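You operate a simulated robot arm through the tools that you are given. There is no shell and no other tool. Be economical: measure what you need, move in short steps, check, and stop when the job is done.

You run a simulated robot arm. Do the job below in one go: nothing can be reset, and whatever is moved stays where it is left.

TASK
Let the line off, lift the red hose out and cap socket one.
Fine: open the drain knob, gauge to 0, before a ring is freed; hose onto the hose mat; lock ring one on the blank cap and shut the drain knob.
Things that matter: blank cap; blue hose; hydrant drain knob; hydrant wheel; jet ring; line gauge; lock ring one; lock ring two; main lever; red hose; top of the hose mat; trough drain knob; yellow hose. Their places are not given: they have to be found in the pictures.

Only the result counts: the job must be done as asked and must still hold three seconds after the hand-in. Knocking over, shifting, dropping, spilling or breaking anything else fails it. A push-on lid holds only when it is set on centred and level and pressed home; a screw cap is set on level and turned clockwise until tight.

THE ROBOT
A 6-joint arm with a two-finger parallel gripper, fixed in place. Base frame: the origin is at the foot of the arm, x ahead of it, y to its left, z up; the work surface is at about z = 0.85. Readings come in m, rad, newtons and seconds.
With the tool pointing down near the work surface it reaches from about 0.24 to 0.64 m from the base axis. Its first joint turns from -1.152 to 1.152 rad. Payload 2.7 kg.
The TCP is the grasp point between the finger pads, 0.023 m short of the fingertips. In the tool frame z runs along the fingers and y along their closing line. Largest opening 0.094 m; finger width 0.038, thickness 0.01; the body of the gripper, 0.054 by 0.096 m, starts 0.039 m behind the TCP.
Orientation is that of the tool frame in the base frame, as [roll, pitch, yaw] about the fixed x, y, z axes, in that order (R = Rz(yaw) Ry(pitch) Rx(roll)). With the fingers straight down and closing along the base's y, the tool's x points along the base's -x, its y along +y and its z along -z.

THE INTERFACE
- The arm moves only by the tool servo_tool. Its argument "rows" is a list of rows, each a list of 7 numbers: the shift along the tool's x, y, z in units of 20 mm (1.0 is 20 mm), then the turn, a rotation vector about the tool's x, y, z in units of 4 degrees (1.0 is 4 degrees), then the closure in counts, from 0 (fully open) to 255 (shut). In form: [[x, y, z, ax, ay, az, hand], ...]. A call has 1 to 20 rows; each row shifts and turns the commanded pose from where the row before left it, along the tool's axes as they then stand. A call with a number of a shift or a turn outside -1 to 1 is refused whole. Each row takes 0.2 s and may step no farther than 0.05 m and 0.15 rad from the row before; otherwise, or with a gripper value out of range, the whole call is refused. A pose out of reach is approached as far as the arm can. The call stops where the force on the tool passes 40 N (or 10 N more than at its start, if that is more) or the arm is blocked; 0.2 s more then pass. Each finger travels about 0.045 m/s and halts on what it meets, pressing with about 37 N; the grip force reading is that of the motor and also rises with nothing between the fingers. The clock runs only during rows and for 0.2 s after the last one: add rows that do not move to give the fingers time. It gives the time, the measured TCP pose, the force on the tool (base axes), the opening and the grip force at its end, in the units of the frame above (readings bear some noise), with the torque about the TCP (base axes, N m) and any sound that the robot's microphone picked up, and new pictures: "show" is both (left out), scene, wrist or none.
- Cameras (640 x 400 px; columns grow to the right, rows downward): "scene" is fixed at [0.07, -0.4341, 1.3912]; the picture's right is [0.80, -0.60, 0.00], its down [-0.41, -0.55, -0.73] and it looks along [0.44, 0.58, -0.68] (base axes); focal length 226 px, centre (320, 200). "wrist" rides on the gripper at [0.086, 0.016, -0.074] in the tool frame; the picture's right is [-0.18, 0.98, 0.00], its down [-0.58, -0.11, -0.81] and it looks along [-0.79, -0.15, 0.59] (tool axes); focal length 243 px, centre (320, 200).
- locate(camera, pixels): for up to 12 pixels [column, row] of the newest picture of that camera ("zoom" is the newest enlarged one), the place [x, y, z] in the base frame of the surface seen there, good to about 0.003 m. No time passes.
- inspect(camera, box): a new picture of the part [left, top, right, bottom] of that camera's present view, enlarged. No time passes.
- finish_job(): hands the job in; it is judged then, once.

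Go step by step. Measure first, check grasps and placings, and put right what went wrong. The budget is 80 turns and 200 pictures, counting those below and the enlarged ones. Unless the task says otherwise, let go and move clear before handing in, and close with one line.

The tools are called after "Emit:" by a JSON object that holds its "method" and its "body". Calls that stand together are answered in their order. servo_tool: Moves the arm, as the interface text tells. Its arguments: {"type":"object","properties":{"rows":{"type":"array","items":{"type":"array","items":{"type":"number"}}},"show":{"type":"string","enum":["both","scene","wrist","none"]}},"required":["rows"]} The other tools are called the same way: locate (camera, pixels) gives the place of the surface under pixels of a picture; inspect (camera, box) takes an enlarged picture of a part of a camera's view; finish_job () hands the job in.

At the start:

```text
t: 0.0
eef_pos: [0.3102, 0.1134, 1.2019]
tool_rot: [3.141, 0.001, 3.141]
contact_force: [-0.1, 0.2, -0.2]
torque: [0.05, 0.0, 0.01]
finger_gap: 0.0942
finger_force: 0.1
```

scene: 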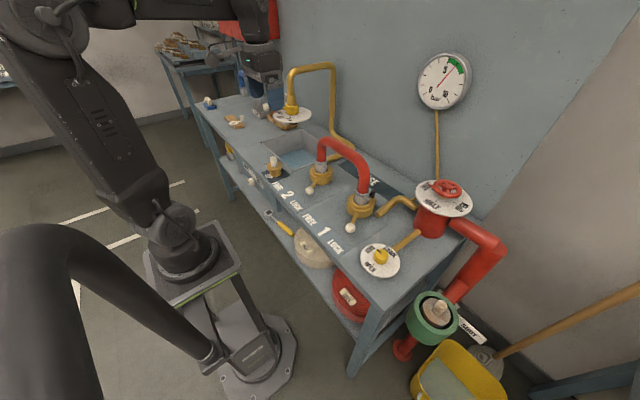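
wrist: 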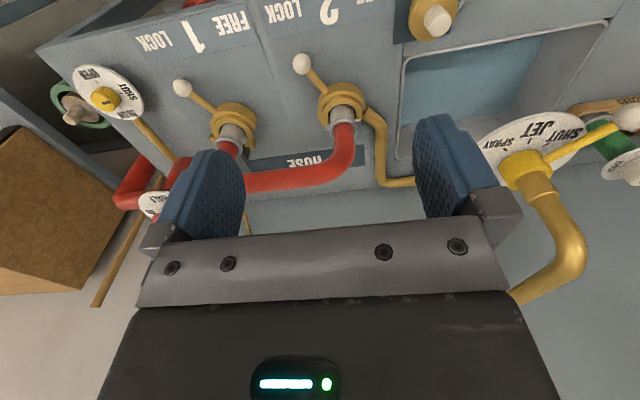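

The pictures show the red hose between two ring sockets (scene ~[320,180] and [360,205]), a gauge at [443,80], and several knobs. I'll enlarge the parts of the view first.

Emit:
{"method": "inspect", "body": {"camera": "scene", "box": [240, 130, 400, 230]}}

Emit:
{"method": "inspect", "body": {"camera": "scene", "box": [330, 170, 490, 290]}}

Emit:
{"method": "inspect", "body": {"camera": "scene", "box": [180, 60, 340, 170]}}

Emit:
{"method": "inspect", "body": {"camera": "wrist", "box": [60, 0, 380, 220]}}

Emit:
{"method": "inspect", "body": {"camera": "scene", "box": [400, 40, 490, 110]}}

```text
4.00 times, centred on (320, 180) of scene
```

zoom: 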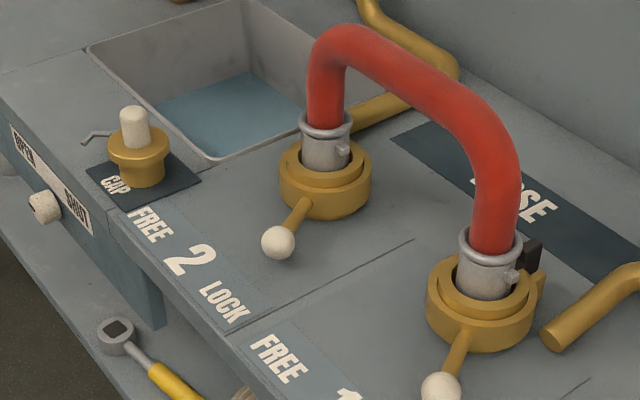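

```text
3.33 times, centred on (410, 230) of scene
```

zoom: 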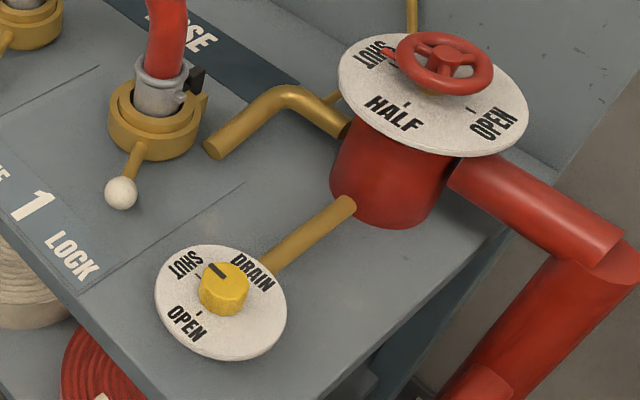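

```text
3.64 times, centred on (260, 115) of scene
```

zoom: 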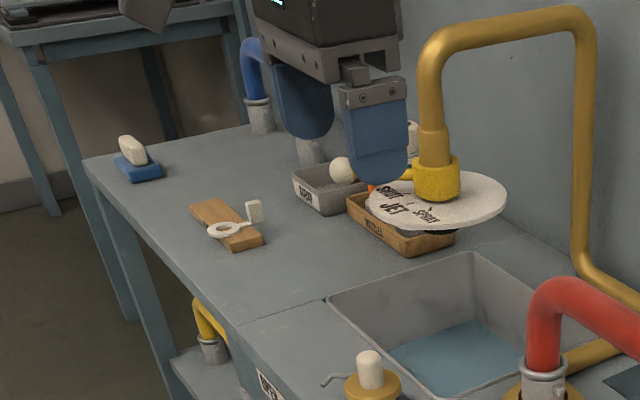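

```text
1.82 times, centred on (220, 110) of wrist
```

zoom: 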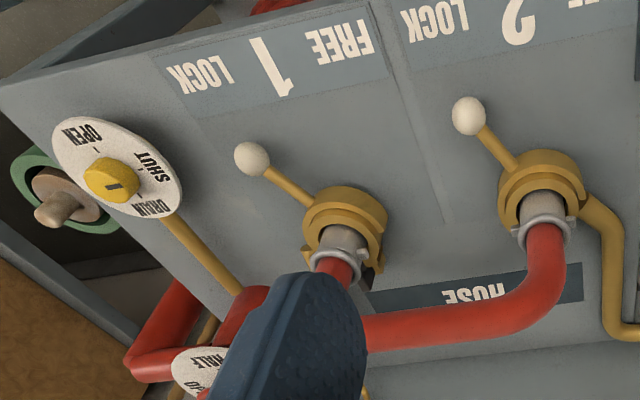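

```text
5.71 times, centred on (445, 75) of scene
```

zoom: 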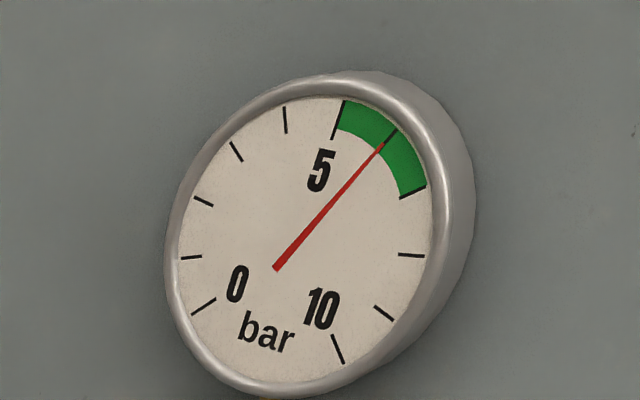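

Gauge reads about 6 bar; hydrant wheel's pointer is at SHUT, drain knob's mark at SHUT, both ring levers point at LOCK. I'll measure knob, balls, couplings, cap and mat.

Emit:
{"method": "locate", "body": {"camera": "scene", "pixels": [[380, 253], [350, 227], [362, 188], [309.5, 190.5], [321, 159], [273.5, 159], [276, 170], [350, 167], [333, 140], [358, 215], [335, 235], [372, 172]]}}

Emit:
{"method": "inspect", "body": {"camera": "scene", "box": [355, 237, 405, 281]}}

Emit:
{"method": "inspect", "body": {"camera": "scene", "box": [330, 180, 394, 240]}}

Emit:
{"method": "inspect", "body": {"camera": "scene", "box": [250, 145, 300, 190]}}

```text
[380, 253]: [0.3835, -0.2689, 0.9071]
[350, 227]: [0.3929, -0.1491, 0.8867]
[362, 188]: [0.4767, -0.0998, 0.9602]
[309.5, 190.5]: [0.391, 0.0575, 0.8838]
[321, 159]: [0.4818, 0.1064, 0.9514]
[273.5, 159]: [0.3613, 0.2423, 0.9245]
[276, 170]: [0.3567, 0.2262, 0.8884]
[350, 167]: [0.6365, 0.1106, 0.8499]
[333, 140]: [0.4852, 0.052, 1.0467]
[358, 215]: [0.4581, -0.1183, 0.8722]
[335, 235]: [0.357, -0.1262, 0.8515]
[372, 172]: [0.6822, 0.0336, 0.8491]
```

```text
9.09 times, centred on (380, 259) of scene
```

zoom: 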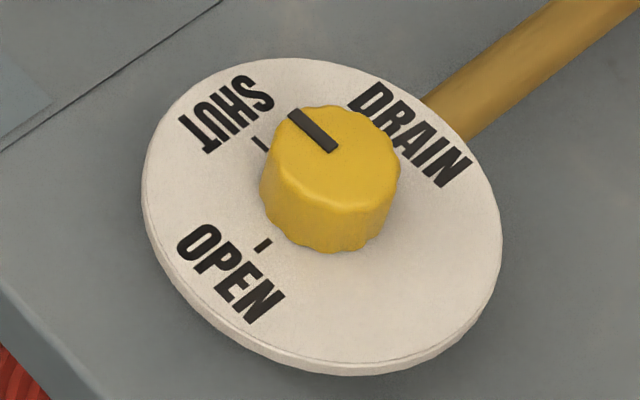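

```text
6.67 times, centred on (362, 210) of scene
```

zoom: 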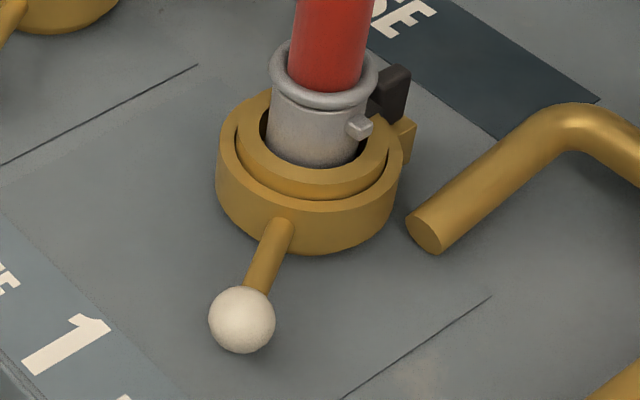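

```text
8.89 times, centred on (275, 168) of scene
```

zoom: 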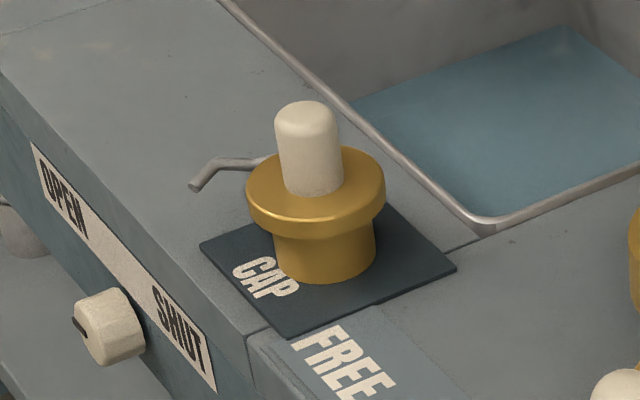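

I need the drain knob's axis and the tick directions precisely; measuring ticks, mark ends and knob rim.

Emit:
{"method": "locate", "body": {"camera": "scene", "pixels": [[373.5, 252.7], [373.8, 264], [376.7, 250], [381.9, 253.5], [386, 251.5], [379, 257.5], [362, 257.5], [398.5, 262], [379, 244.5], [384, 277]]}}

Emit:
{"method": "locate", "body": {"camera": "wrist", "pixels": [[105, 97], [108, 103], [182, 87], [301, 64], [229, 128], [341, 105], [433, 20], [230, 112], [342, 90], [325, 15], [200, 35], [270, 160]]}}

Emit:
{"method": "inspect", "body": {"camera": "wrist", "box": [160, 60, 280, 160]}}

Emit:
{"method": "inspect", "body": {"camera": "wrist", "box": [280, 40, 400, 140]}}

```text
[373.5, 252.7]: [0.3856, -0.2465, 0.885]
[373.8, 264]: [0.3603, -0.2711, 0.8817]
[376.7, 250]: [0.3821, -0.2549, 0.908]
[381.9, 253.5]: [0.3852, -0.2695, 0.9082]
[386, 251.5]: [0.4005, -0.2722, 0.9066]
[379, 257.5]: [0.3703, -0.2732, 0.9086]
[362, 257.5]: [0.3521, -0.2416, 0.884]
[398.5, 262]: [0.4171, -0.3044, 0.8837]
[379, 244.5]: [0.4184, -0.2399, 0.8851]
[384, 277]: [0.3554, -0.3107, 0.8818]
```

```text
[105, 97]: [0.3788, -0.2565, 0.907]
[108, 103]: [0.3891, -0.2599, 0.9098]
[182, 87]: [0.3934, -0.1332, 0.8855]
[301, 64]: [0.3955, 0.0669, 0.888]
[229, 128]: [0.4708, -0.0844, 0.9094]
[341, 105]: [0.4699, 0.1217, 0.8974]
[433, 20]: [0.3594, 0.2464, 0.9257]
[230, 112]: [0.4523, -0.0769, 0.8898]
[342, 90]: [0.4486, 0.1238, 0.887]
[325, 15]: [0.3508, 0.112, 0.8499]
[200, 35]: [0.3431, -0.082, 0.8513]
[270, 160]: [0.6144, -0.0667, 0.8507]
```

```text
4.00 times, centred on (220, 110) of wrist
```

zoom: 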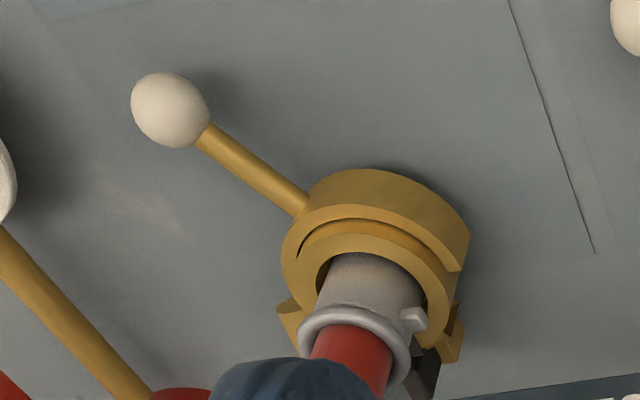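

```text
4.00 times, centred on (340, 90) of wrist
```

zoom: 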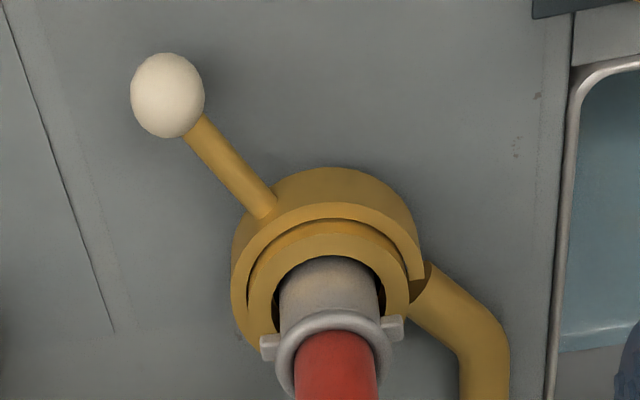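

Knob axis is ≈(0.385,-0.272), top z 0.908, disc 0.884; SHUT tick lies at +y, OPEN at -x, so opening is 90° counter-clockwise from above. Moving over the knob at height first.

Emit:
{"method": "servo_tool", "body": {"rows": [[-0.187, -0.9635, 0, 0, 0, 0, 0], [-0.187, -0.9635, 0, 0, 0, 0, 0], [-0.187, -0.9635, 0, 0, 0, 0, 0], [-0.187, -0.9635, 0, 0, 0, 0, 0], [-0.187, -0.9635, 0, 0, 0, 0, 0], [-0.187, -0.9635, 0, 0, 0, 0, 0], [-0.187, -0.9635, 0, 0, 0, 0, 0], [-0.187, -0.9635, 0, 0, 0, 0, 0], [-0.187, -0.9635, 0, 0, 0, 0, 0], [-0.187, -0.9635, 0, 0, 0, 0, 0], [-0.187, -0.9635, 0, 0, 0, 0, 0], [-0.187, -0.9635, 0, 0, 0, 0, 0], [-0.187, -0.9635, 0, 0, 0, 0, 0], [-0.187, -0.9635, 0, 0, 0, 0, 0], [-0.187, -0.9635, 0, 0, 0, 0, 0], [-0.187, -0.9635, 0, 0, 0, 0, 0], [-0.187, -0.9635, 0, 0, 0, 0, 0], [-0.187, -0.9635, 0, 0, 0, 0, 0], [-0.187, -0.9635, 0, 0, 0, 0, 0], [-0.187, -0.9635, 0, 0, 0, 0, 0]]}}

```text
t: 4.2
eef_pos: [0.3849, -0.2747, 1.2023]
tool_rot: [3.14, -0.001, -3.141]
contact_force: [0.3, 0.3, -0.2]
torque: [0.02, 0.02, 0.04]
finger_gap: 0.0938
finger_force: 0.1
```

scene: 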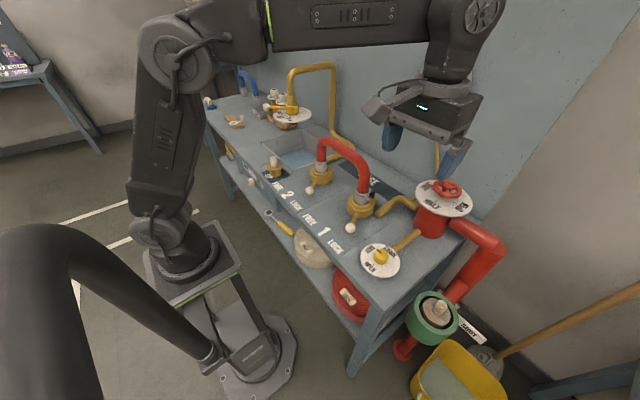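
wrist: 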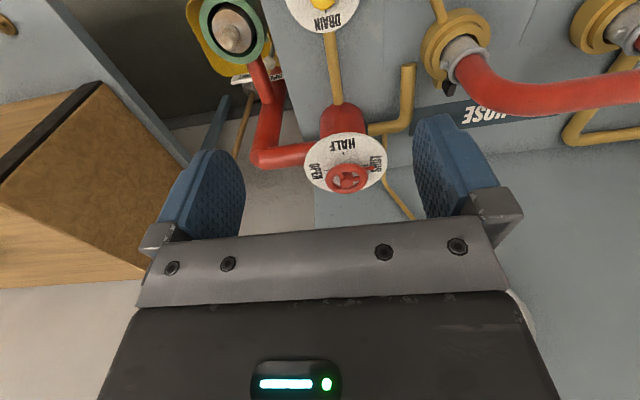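

I'm above the knob at (0.385,-0.275). I'll measure the hydrant wheel disc's edge for clearance and lower with a +45° turn.

Emit:
{"method": "locate", "body": {"camera": "scene", "pixels": [[416, 192], [430, 210], [445, 216], [470, 205], [447, 187]]}}

Emit:
{"method": "servo_tool", "body": {"rows": [[0, 0, 1, 0, 0, 1, 0], [0, 0, 1, 0, 0, 1, 0], [0, 0, 1, 0, 0, 1, 0], [0, 0, 1, 0, 0, 1, 0], [0, 0, 1, 0, 0, 1, 0], [0, 0, 1, 0, 0, 1, 0], [0, 0, 1, 0, 0, 1, 0], [0, 0, 1, 0, 0, 1, 0], [0, 0, 1, 0, 0, 1, 0], [0, 0, 1, 0, 0, 1, 0], [0, 0, 1, 0, 0, 1, 0], [0, 0, 0.5, 0, 0, 0.25, 0]]}}

```text
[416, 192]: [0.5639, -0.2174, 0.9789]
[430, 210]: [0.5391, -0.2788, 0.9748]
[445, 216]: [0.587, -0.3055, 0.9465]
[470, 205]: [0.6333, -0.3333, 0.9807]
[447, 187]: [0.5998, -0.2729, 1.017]
```

```text
t: 6.8
eef_pos: [0.386, -0.2733, 0.9721]
tool_rot: [3.141, 0.001, 2.355]
contact_force: [0.1, -0.5, 0.5]
torque: [-0.01, -0.01, 0.0]
finger_gap: 0.094
finger_force: 0.2
```

scene: 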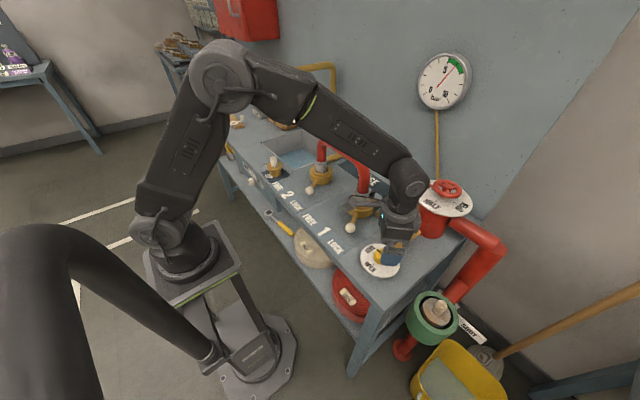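
wrist: 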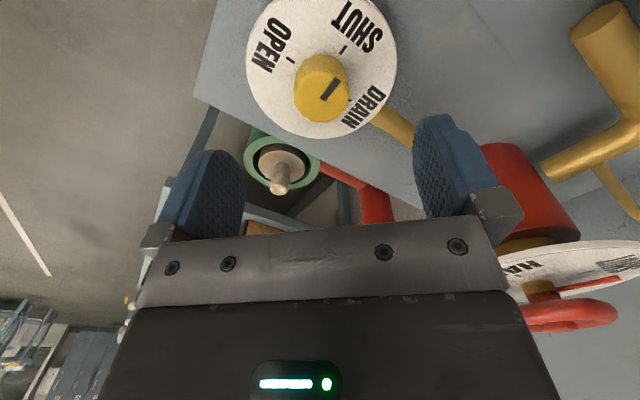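

The knob sits between the fingers (wrist [320,90]). I'll verify its centre from this view.

Emit:
{"method": "locate", "body": {"camera": "wrist", "pixels": [[334, 76], [320, 103], [300, 90], [346, 90], [325, 90], [340, 99], [322, 58]]}}

Emit:
{"method": "inspect", "body": {"camera": "wrist", "box": [240, 0, 410, 140]}}

```text
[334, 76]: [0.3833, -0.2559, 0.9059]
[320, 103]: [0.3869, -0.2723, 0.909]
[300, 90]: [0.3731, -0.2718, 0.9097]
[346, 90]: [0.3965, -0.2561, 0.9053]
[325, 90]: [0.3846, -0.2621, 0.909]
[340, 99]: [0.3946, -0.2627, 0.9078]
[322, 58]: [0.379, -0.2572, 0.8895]
```

```text
2.86 times, centred on (325, 70) of wrist
```

zoom: 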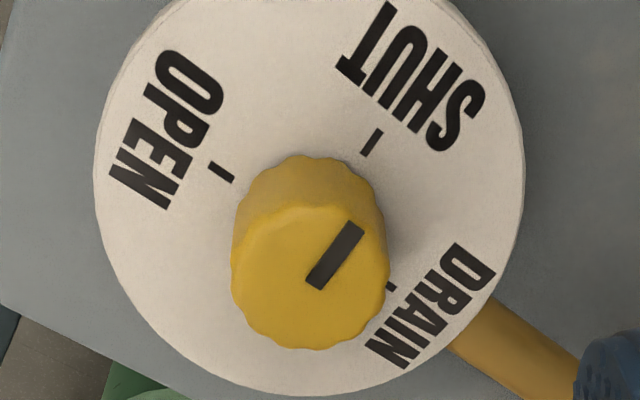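

Knob centre ≈(0.386,-0.268); I'll correct 5 mm, lower to z≈0.912 and close.

Emit:
{"method": "servo_tool", "body": {"rows": [[0.177, 0.177, 0.6, 0, 0, 0, 0], [0, 0, 0.8, 0, 0, 0, 0], [0, 0, 0.8, 0, 0, 0, 0], [0, 0, 0.8, 0, 0, 0, 0], [0, 0, 0, 0, 0, 0, 255], [0, 0, 0, 0, 0, 0, 255], [0, 0, 0, 0, 0, 0, 255], [0, 0, 0, 0, 0, 0, 255], [0, 0, 0, 0, 0, 0, 255], [0, 0, 0, 0, 0, 0, 255]]}}

```text
t: 9.0
eef_pos: [0.3836, -0.2688, 0.9116]
tool_rot: [-3.141, -0.003, 2.356]
contact_force: [-16.1, -16.8, -2.2]
torque: [-0.08, -0.16, -0.03]
finger_gap: 0.0358
finger_force: 45.0
```

scene: 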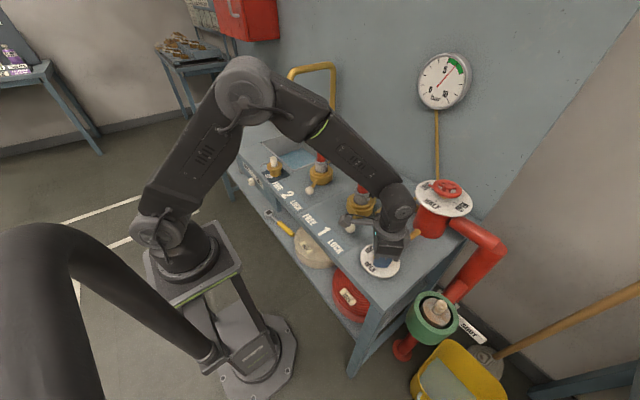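
wrist: 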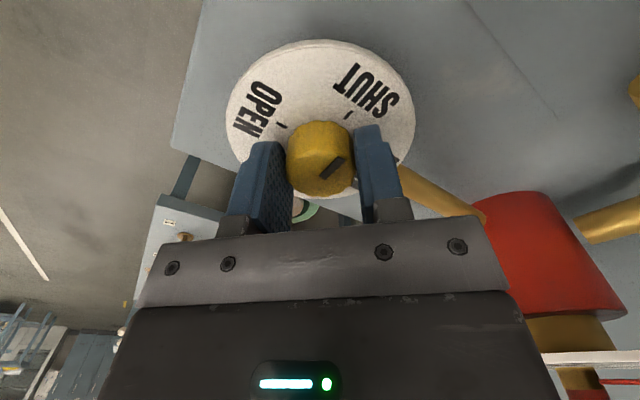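

Gripped (gap 35.8 mm) with a side load along tool -y; I'll relax by ~2.5 mm and turn counter-clockwise 90° in part.

Emit:
{"method": "servo_tool", "body": {"rows": [[0, -0.12, 0, 0, 0, 0, 255], [0, 0, 0, 0, 0, -1, 255], [0, 0, 0, 0, 0, -1, 255], [0, 0, 0, 0, 0, -1, 255], [0, 0, 0, 0, 0, -1, 255], [0, 0, 0, 0, 0, -1, 255], [0, 0, 0, 0, 0, -1, 255]]}}

```text
t: 10.6
eef_pos: [0.3826, -0.2688, 0.9132]
tool_rot: [-3.141, -0.002, 2.778]
contact_force: [-0.5, -5.9, -14.7]
torque: [-0.39, -0.57, -0.03]
finger_gap: 0.0359
finger_force: 44.8
```

scene: 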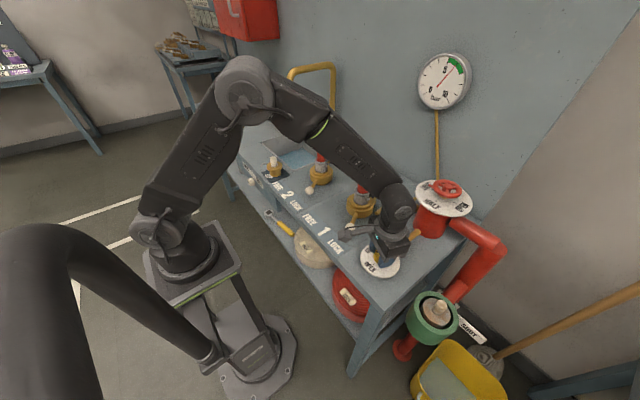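
wrist: 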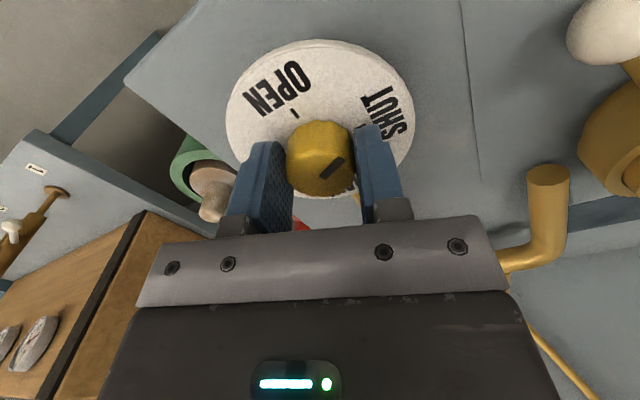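

The knob turns with the hand. Continue the remaining 66°.

Emit:
{"method": "servo_tool", "body": {"rows": [[0, 0, 0, 0, 0, -1, 255], [0, 0, 0, 0, 0, -1, 255], [0, 0, 0, 0, 0, -1, 255], [0, 0, 0, 0, 0, -1, 255], [0, 0, 0, 0, 0, -1, 255], [0, 0, 0, 0, 0, -1, 255], [0, 0, 0, 0, 0, -1, 255], [0, 0, 0, 0, 0, -1, 255], [0, 0, 0, 0, 0, -1, 255], [0, 0, 0, 0, 0, -1, 255], [0, 0, 0, 0, 0, -1, 255], [0, 0, 0, 0, 0, -1, 255], [0, 0, 0, 0, 0, -1, 255], [0, 0, 0, 0, 0, -1, 255], [0, 0, 0, 0, 0, -1, 255], [0, 0, 0, 0, 0, -1, 255], [0, 0, 0, 0, 0, -0.5, 255]]}}

Emit:
{"method": "inspect", "body": {"camera": "scene", "box": [400, 40, 490, 110]}}

```text
t: 14.2
eef_pos: [0.3848, -0.2709, 0.913]
tool_rot: [-3.141, 0.001, -2.355]
contact_force: [1.0, -31.8, -15.3]
torque: [0.58, 0.04, -0.02]
finger_gap: 0.0358
finger_force: 45.2
```

scene: 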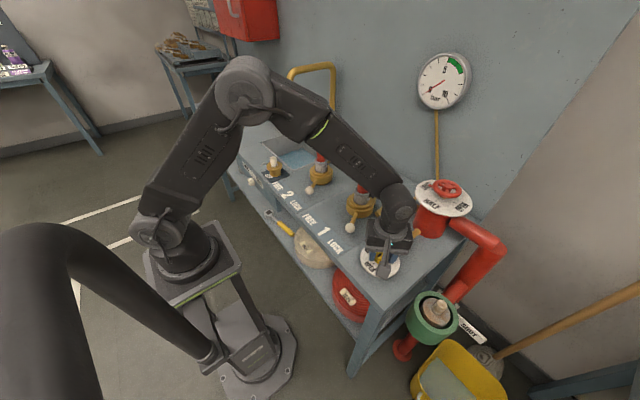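
wrist: 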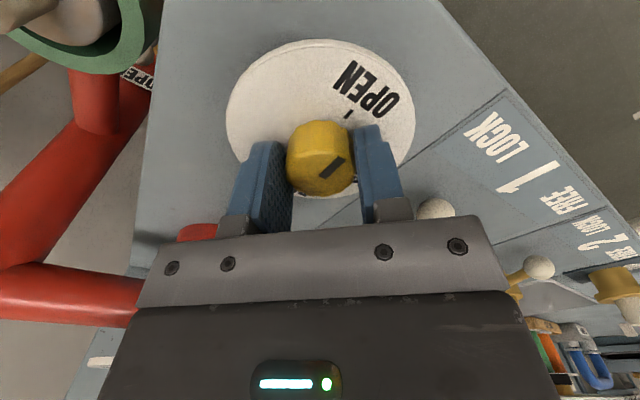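

```text
5.71 times, centred on (445, 75) of scene
```

zoom: 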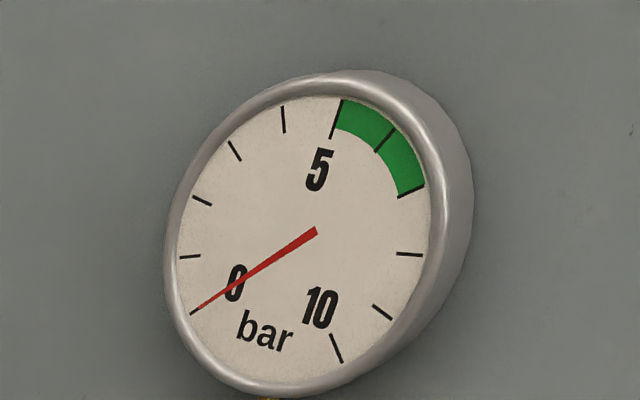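

Gauge reads 0 and the knob's mark is at the OPEN tick. Releasing, rising, and straightening the yaw.

Emit:
{"method": "servo_tool", "body": {"rows": [[0, 0, 0, 0, 0, 0, 120], [0, 0, 0, 0, 0, 0, 60], [0, 0, 0, 0, 0, 0, 60], [0, 0, 0, 0, 0, 0, 60], [0, 0, -1, 0, 0, 0, 60], [0, 0, -1, 0, 0, 0, 60], [0, 0, -1, 0, 0, 0, 60], [0, 0, -1, 0, 0, 0, 60], [0, 0, -1, 0, 0, 1, 60], [0, 0, -1, 0, 0, 1, 60], [0, 0, -1, 0, 0, 1, 60], [0, 0, -1, 0, 0, 1, 60], [0, 0, -1, 0, 0, 1, 60], [0, 0, -1, 0, 0, 1, 60], [0, 0, -1, 0, 0, 1, 60], [0, 0, -1, 0, 0, 1, 60], [0, 0, -1, 0, 0, 1, 60], [0, 0, 0, 0, 0, 1, 60], [0, 0, 0, 0, 0, 1, 60], [0, 0, 0, 0, 0, 0.25, 60]]}}

Emit:
{"method": "inspect", "body": {"camera": "scene", "box": [355, 237, 405, 281]}}

Emit:
{"method": "inspect", "body": {"camera": "scene", "box": [400, 40, 490, 110]}}

```text
t: 18.4
eef_pos: [0.3839, -0.2694, 1.1734]
tool_rot: [3.14, 0.001, 3.14]
contact_force: [-0.3, 0.0, -0.3]
torque: [0.03, 0.0, 0.01]
finger_gap: 0.0719
finger_force: 0.0
```

scene: 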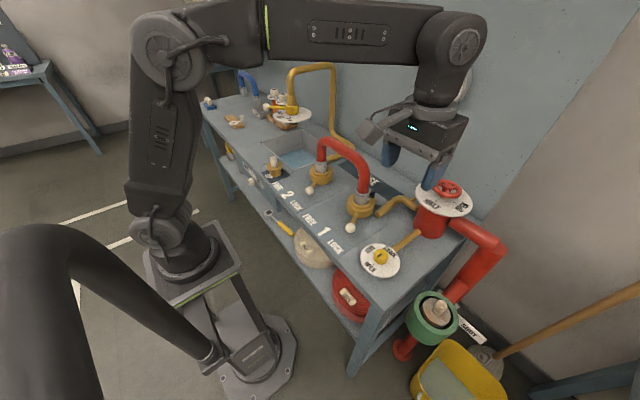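
wrist: 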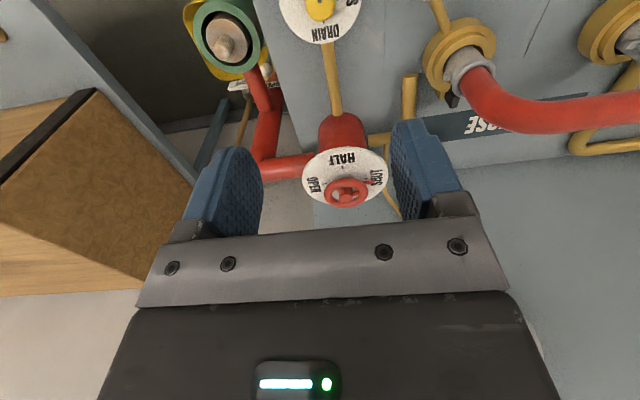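

```text
9.09 times, centred on (380, 259) of scene
```

zoom: 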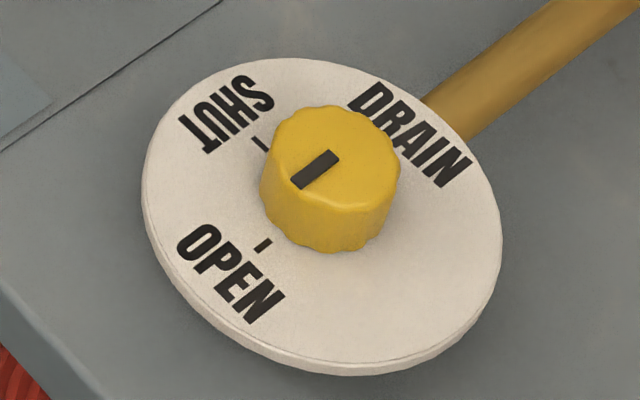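

```text
5.71 times, centred on (445, 75) of scene
```

zoom: 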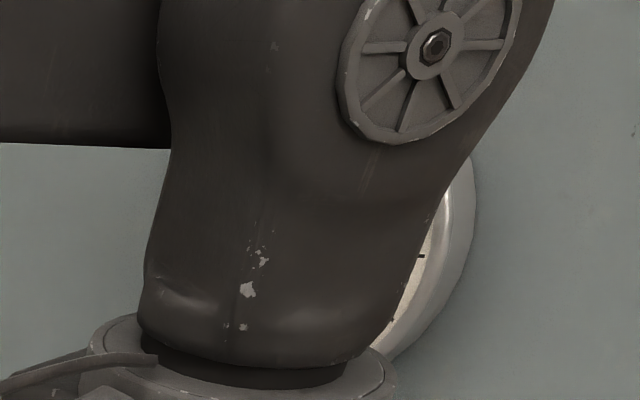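

Drain is open and gauge 0. Next to the lever ball of ring one, about (0.398,-0.142,0.877); I'll hover over it with the fingers part closed.

Emit:
{"method": "servo_tool", "body": {"rows": [[-0.04, 0.8, 0, 0, 0, 0, 120], [-0.04, 0.8, 0, 0, 0, 0, 120], [-0.04, 0.8, 0, 0, 0, 0, 120], [-0.04, 0.8, 0.5, 0, 0, 0, 120], [-0.04, 0.8, 1, 0, 0, 0, 120], [-0.04, 0.8, 1, 0, 0, 0, 120], [-0.04, 0.8, 1, 0, 0, 0, 120], [-0.04, 0.77, 1, 0, 0, 0, 120], [0, 0, 1, 0, 0, 0, 120], [0, 0, 1, 0, 0, 0, 120], [0, 0, 1, 0, 0, 0, 120], [0, 0, 1, 0, 0, 0, 120], [0, 0, 1, 0, 0, 0, 120]]}}

```text
t: 21.2
eef_pos: [0.3896, -0.1417, 0.9821]
tool_rot: [3.14, 0.001, -3.142]
contact_force: [0.5, -0.5, -0.1]
torque: [-0.05, -0.04, -0.04]
finger_gap: 0.0495
finger_force: 0.0
```

scene: 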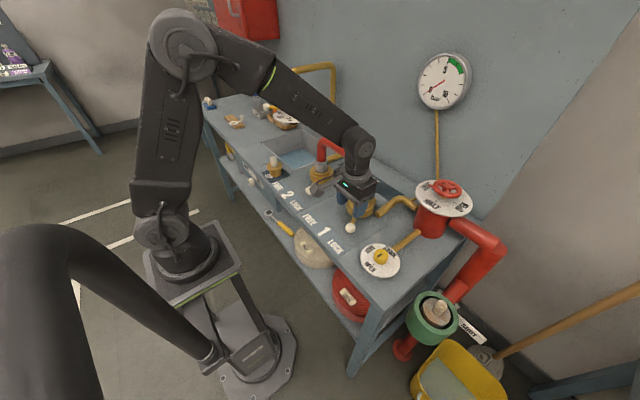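
wrist: 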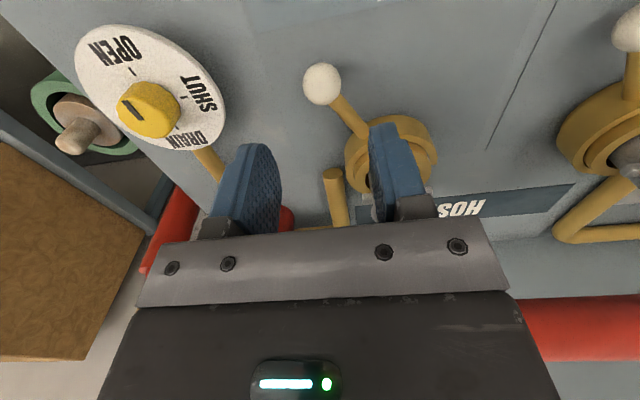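

The ball is at wrist [323,84]; measuring it and ring one.

Emit:
{"method": "locate", "body": {"camera": "wrist", "pixels": [[323, 84], [310, 84], [336, 84], [348, 118], [363, 135], [393, 118], [435, 150], [348, 155], [412, 145]]}}

Emit:
{"method": "inspect", "body": {"camera": "wrist", "box": [290, 40, 480, 230]}}

```text
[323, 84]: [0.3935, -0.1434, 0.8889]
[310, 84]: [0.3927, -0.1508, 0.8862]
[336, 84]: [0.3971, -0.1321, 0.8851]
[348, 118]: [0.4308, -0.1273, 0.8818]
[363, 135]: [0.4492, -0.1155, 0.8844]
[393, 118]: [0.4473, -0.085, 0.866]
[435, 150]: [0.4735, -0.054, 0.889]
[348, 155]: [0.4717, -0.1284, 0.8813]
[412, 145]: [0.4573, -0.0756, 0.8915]
```

```text
2.11 times, centred on (385, 135) of wrist
```

zoom: 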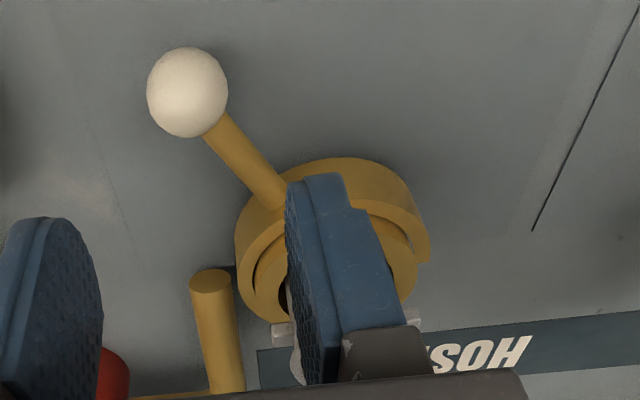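

Ring one's centre ≈(0.479,-0.091), lever radius ≈0.095. Lowering around the ball and narrowing the fingers to straddle it.

Emit:
{"method": "servo_tool", "body": {"rows": [[0, 0, 1, 0, 0, 0, 120], [0, 0, 1, 0, 0, 0, 120], [0, 0, 1, 0, 0, 0, 120], [0, 0, 1, 0, 0, 0, 120], [0, 0, 0.85, 0, 0, 0, 120], [0, 0, 0, 0, 0, 0, 170], [0, 0, 0, 0, 0, 0, 170], [0, 0, 0, 0, 0, 0, 170]]}}

```text
t: 23.0
eef_pos: [0.3911, -0.1409, 0.8859]
tool_rot: [3.142, 0.0, -3.14]
contact_force: [0.0, -0.1, 0.6]
torque: [-0.01, -0.05, -0.02]
finger_gap: 0.0314
finger_force: 0.2
```

scene: 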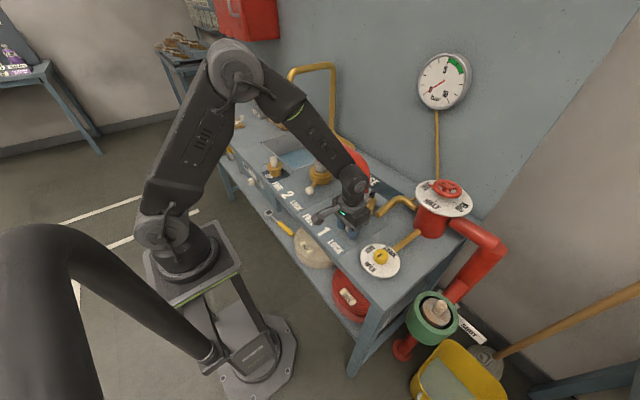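
wrist: 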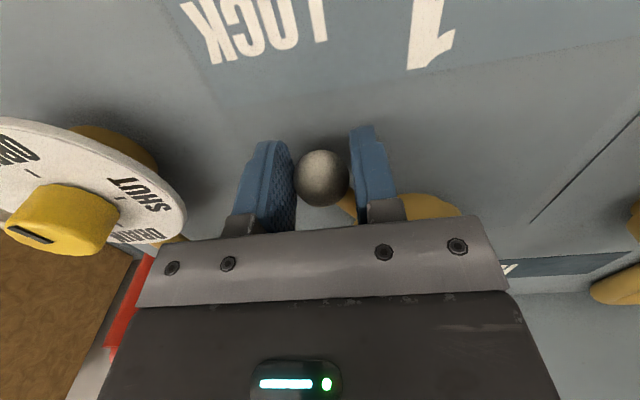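

The ball lies between the pads (wrist [322,178]). Sweeping the lever toward FREE (+y) along its arc.

Emit:
{"method": "servo_tool", "body": {"rows": [[0.28, 0.51, 0, 0, 0, 0, 170], [0.2, 0.51, 0, 0, 0, 0, 170], [0.155, 0.51, 0, 0, 0, 0, 170], [0.08, 0.51, 0, 0, 0, 0, 170], [0.025, 0.51, 0, 0, 0, 0, 170], [-0.025, 0.51, 0, 0, 0, 0, 170], [-0.08, 0.51, 0, 0, 0, 0, 170], [-0.155, 0.51, 0, 0, 0, 0, 170], [-0.2, 0.51, 0, 0, 0, 0, 170], [-0.28, 0.51, 0, 0, 0, 0, 170]]}}

```text
t: 25.2
eef_pos: [0.3915, -0.0404, 0.8862]
tool_rot: [3.14, -0.001, 3.14]
contact_force: [-0.6, -1.5, 0.6]
torque: [-0.05, 0.02, 0.01]
finger_gap: 0.0318
finger_force: 1.2
```

scene: 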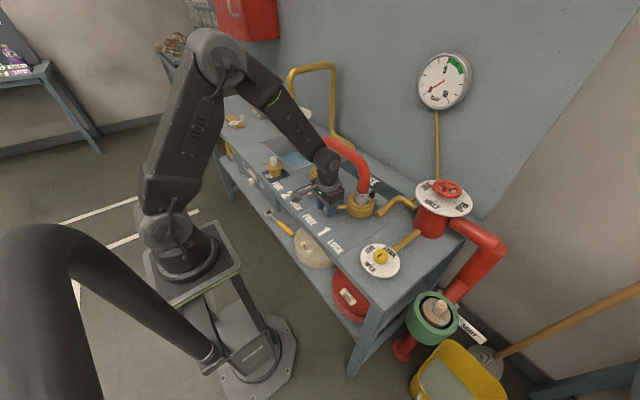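
wrist: 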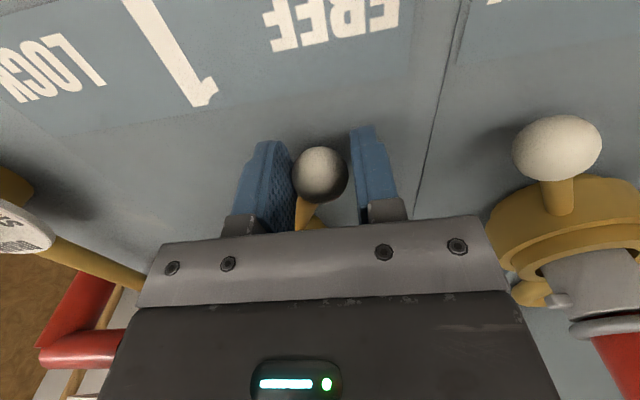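

Lever moves easily with only 1.5 N; continue a little to find its end stop.

Emit:
{"method": "servo_tool", "body": {"rows": [[-0.17, 0.25, 0, 0, 0, 0, 170], [-0.18, 0.24, 0, 0, 0, 0, 170], [-0.19, 0.23, 0, 0, 0, 0, 170]]}}

```text
t: 26.0
eef_pos: [0.3952, -0.0306, 0.8845]
tool_rot: [-3.139, -0.02, 3.131]
contact_force: [-6.2, -22.2, 3.5]
torque: [-0.21, -0.02, -0.53]
finger_gap: 0.0405
finger_force: 10.7
stopped in row 3: the force on the tool passed its limit at 44 N (the readings are from after the stop); the commanded pose is now the measured one
```

scene: 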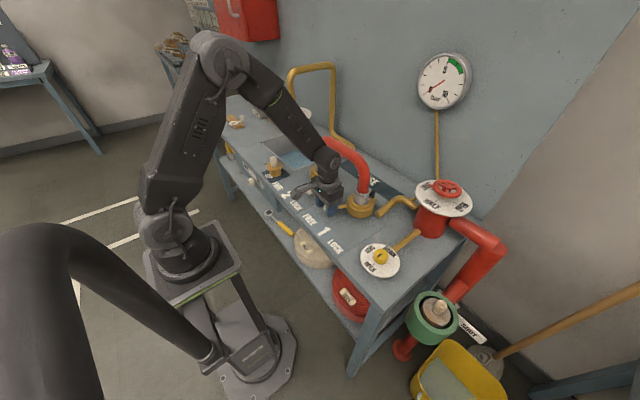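
wrist: 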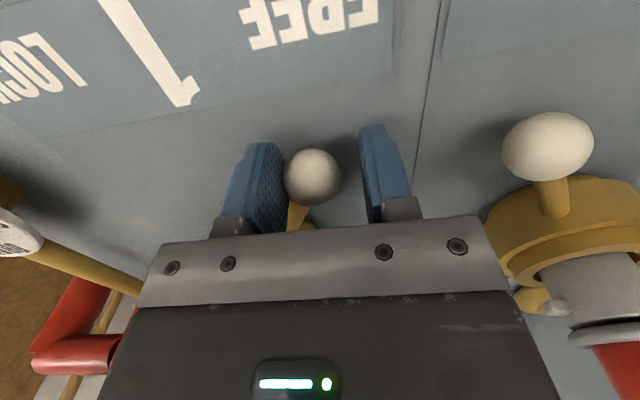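

End stop found. Backing off, rising, and moving over ring two's ball (≈(0.398,0.065)).

Emit:
{"method": "servo_tool", "body": {"rows": [[0, -0.2, 0, 0, 0.29, 0, 130], [0, 0, 0, 0, 0, 0, 130], [0, 0, -1, 0, 0, 0, 130], [0, 0, -1, 0, 0, 0, 130], [0, 0, -1, 0, 0, 0, 130], [0, 0, -1, 0, 0, 0, 130], [0, 0, -1, 0, 0, 0, 120], [0.04, 0.84, 0, 0, 0, 0, 120], [0.04, 0.84, 0, 0, 0, 0, 120], [0.04, 0.84, 0, 0, 0, 0, 120], [0.04, 0.84, 0, 0, 0, 0, 120], [0.04, 0.84, 0, 0, 0, 0, 120], [0.02, 0.8, 0, 0, 0, 0, 120]]}}

```text
t: 28.8
eef_pos: [0.396, 0.0668, 0.9844]
tool_rot: [-3.14, -0.037, 3.133]
contact_force: [-0.6, -0.5, -0.8]
torque: [-0.01, -0.02, 0.03]
finger_gap: 0.0496
finger_force: 0.0
```

scene: 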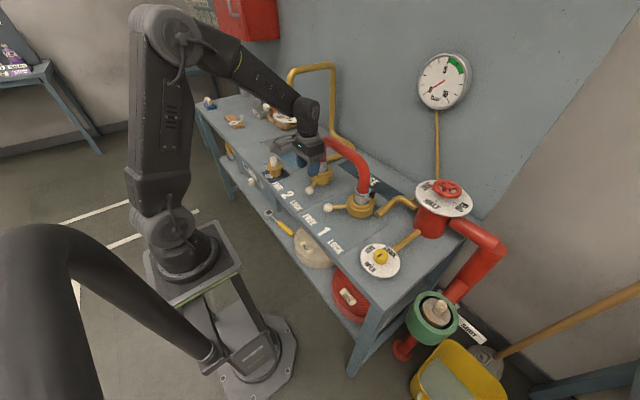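
wrist: 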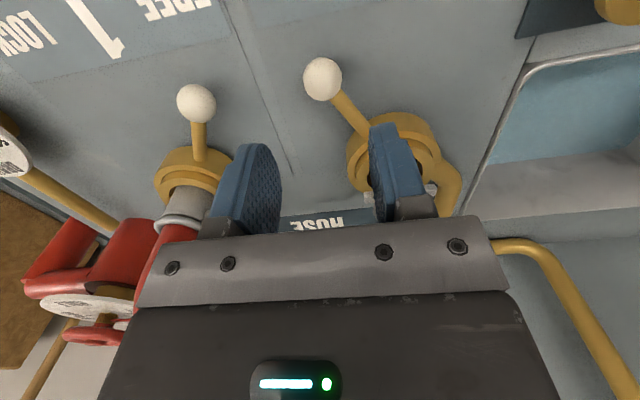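

Over ball two (wrist [322,80]). Levelling, lowering and narrowing around it.

Emit:
{"method": "servo_tool", "body": {"rows": [[0.25, -0.08, 0, 0, -0.53, -0.1, 120], [0, 0, 1, 0, 0, 0, 120], [0, 0, 1, 0, 0, 0, 120], [0, 0, 1, 0, 0, 0, 120], [0, 0, 1, 0, 0, 0, 120], [0, 0, 0.9, 0, 0, 0, 120], [0, 0, 0, 0, 0, 0, 170], [0, 0, 0, 0, 0, 0, 170], [0, 0, 0, 0, 0, 0, 170]], "show": "wrist"}}

```text
t: 30.8
eef_pos: [0.3914, 0.0662, 0.8849]
tool_rot: [-3.14, 0.001, -3.142]
contact_force: [0.1, 4.7, -1.3]
torque: [0.03, 0.02, 0.02]
finger_gap: 0.0328
finger_force: 2.6
```

wrist: 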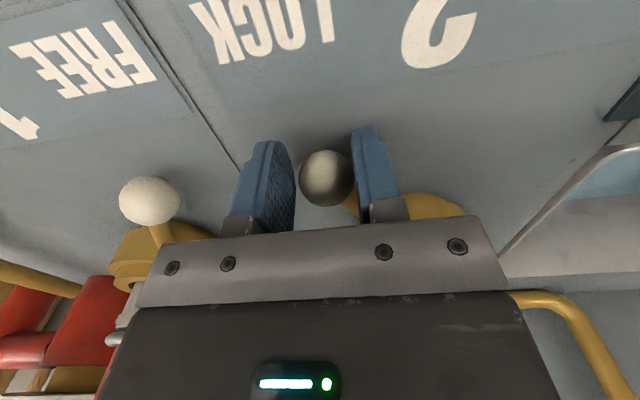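

Ball two is between the pads. Same arc sweep toward FREE.

Emit:
{"method": "servo_tool", "body": {"rows": [[0.28, 0.51, 0, 0, 0, 0, 170], [0.2, 0.51, 0, 0, 0, 0, 170], [0.155, 0.51, 0, 0, 0, 0, 170], [0.08, 0.51, 0, 0, 0, 0, 170], [0.025, 0.51, 0, 0, 0, 0, 170], [-0.025, 0.51, 0, 0, 0, 0, 170], [-0.08, 0.51, 0, 0, 0, 0, 170], [-0.155, 0.51, 0, 0, 0, 0, 170], [-0.2, 0.51, 0, 0, 0, 0, 170], [-0.28, 0.51, 0, 0, 0, 0, 170], [-0.17, 0.25, 0, 0, 0, 0, 170], [-0.18, 0.24, 0, 0, 0, 0, 170]]}}

```text
t: 33.4
eef_pos: [0.3969, 0.1749, 0.8833]
tool_rot: [-3.138, -0.006, 3.138]
contact_force: [-14.0, -12.6, 1.9]
torque: [-0.12, 0.16, -0.52]
finger_gap: 0.037
finger_force: 6.2
```

scene: 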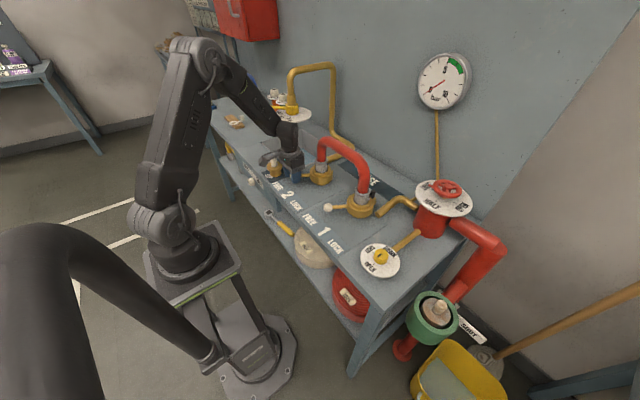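
wrist: 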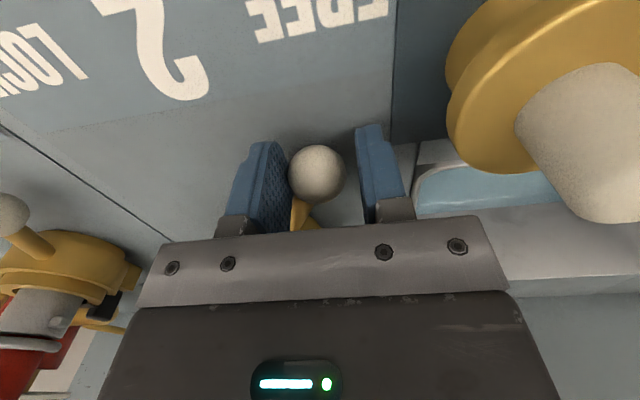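

Ring two's lever is at its stop (FREE). Backing away from the cap side, rising to look at the hose.

Emit:
{"method": "servo_tool", "body": {"rows": [[0, -0.2, 0, 0, 0, 0, 150], [0, 0, 0, 0, 0, 0, 150], [0, 0, -1, 0, 0, 0, 150], [0, 0, -1, 0, 0, 0, 150], [0, 0, -1, 0, 0, 0, 150], [0, 0, -1, 0, 0, 0, 150], [0, 0, -1, 0, 0, 0, 120], [0.3, -0.7, -1, 0, 0, 0, 120], [0.3, -0.7, -1, 0, 0, 0, 60], [0.3, -0.7, -1, 0, 0, 0, 60], [0.3, -0.7, -1, 0, 0, 0, 60], [0, -0.7, -1, 0, 0, 0, 60], [0, -0.7, -1, 0, 0, 0, 60], [0, -0.7, -1, 0, 0, 0, 60], [0, -0.7, -1, 0, 0, 0, 60], [0, -0.7, -1, 0, 0, 0, 60], [0, -0.7, -1, 0, 0, 0, 60], [0, -0.7, -1, 0, 0, 0, 60]]}}

Emit:
{"method": "inspect", "body": {"camera": "scene", "box": [290, 120, 410, 220]}}

```text
t: 37.2
eef_pos: [0.3732, 0.0177, 1.2054]
tool_rot: [-3.141, -0.001, 3.141]
contact_force: [0.0, 0.1, 0.8]
torque: [0.01, -0.05, -0.01]
finger_gap: 0.0718
finger_force: 0.0
```

scene: 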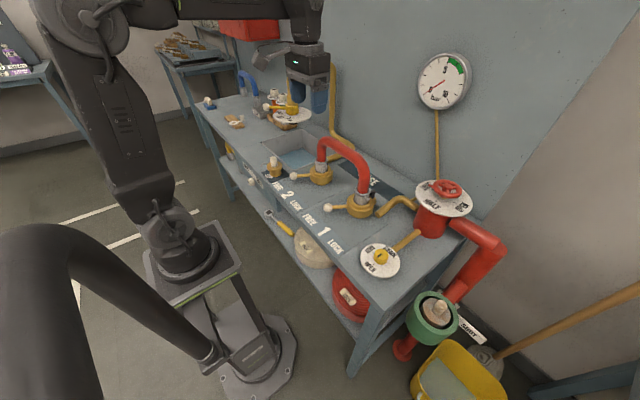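
wrist: 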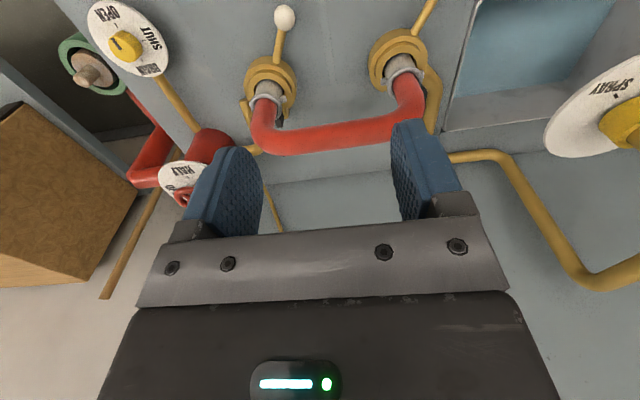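

```text
4.00 times, centred on (350, 170) of scene
```

zoom: 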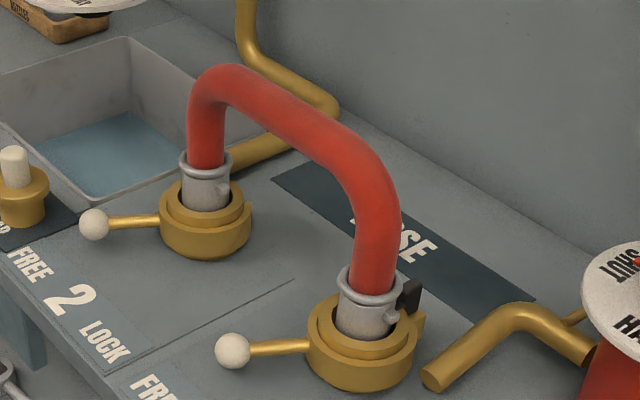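

Both levers now point to FREE (zoom: ball left of each ring). I'll measure mat corners, hose top and the black block by ring one.

Emit:
{"method": "locate", "body": {"camera": "zoom", "pixels": [[276, 180], [320, 168], [470, 322], [530, 300], [205, 72], [230, 66], [290, 110], [340, 140], [407, 295], [370, 270], [205, 155], [385, 200]]}}

Emit:
{"method": "locate", "body": {"camera": "wrist", "pixels": [[330, 128], [330, 152], [330, 139], [290, 135], [370, 130], [410, 95], [262, 130], [268, 92], [403, 68], [258, 70], [398, 42]]}}

Emit:
{"method": "inspect", "body": {"camera": "wrist", "box": [220, 40, 320, 170]}}

Emit:
{"method": "inspect", "body": {"camera": "scene", "box": [360, 175, 400, 215]}}

```text
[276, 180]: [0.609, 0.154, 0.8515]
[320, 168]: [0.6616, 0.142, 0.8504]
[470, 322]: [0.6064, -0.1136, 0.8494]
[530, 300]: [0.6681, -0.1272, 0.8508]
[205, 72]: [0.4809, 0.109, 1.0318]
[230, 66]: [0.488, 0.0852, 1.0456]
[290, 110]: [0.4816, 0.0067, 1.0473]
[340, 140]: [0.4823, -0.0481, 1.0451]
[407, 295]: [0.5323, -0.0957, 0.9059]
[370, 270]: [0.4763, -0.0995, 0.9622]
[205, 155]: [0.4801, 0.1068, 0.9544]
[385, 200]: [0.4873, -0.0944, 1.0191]
```

```text
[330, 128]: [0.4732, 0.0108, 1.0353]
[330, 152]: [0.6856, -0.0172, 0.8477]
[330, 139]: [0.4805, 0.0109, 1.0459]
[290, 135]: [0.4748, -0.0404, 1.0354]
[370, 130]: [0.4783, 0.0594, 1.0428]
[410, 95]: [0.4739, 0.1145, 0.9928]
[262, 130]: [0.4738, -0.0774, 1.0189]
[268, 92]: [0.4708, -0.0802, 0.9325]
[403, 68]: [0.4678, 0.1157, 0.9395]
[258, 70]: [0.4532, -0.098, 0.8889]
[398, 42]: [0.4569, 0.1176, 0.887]
```

```text
3.08 times, centred on (270, 105) of wrist
```

zoom: 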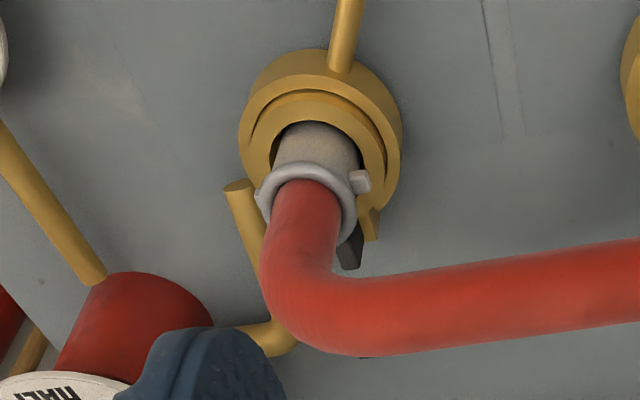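

```text
10.00 times, centred on (380, 195) of scene
```

zoom: 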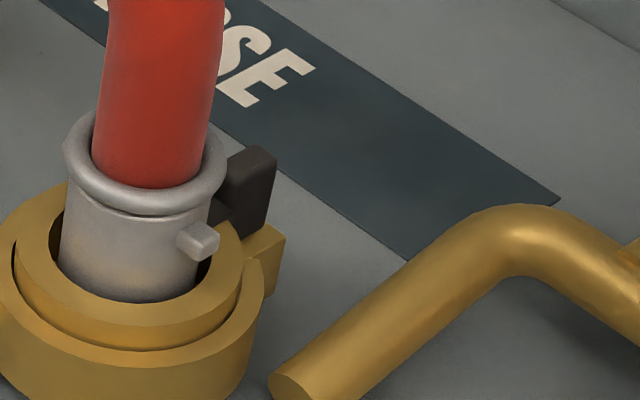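

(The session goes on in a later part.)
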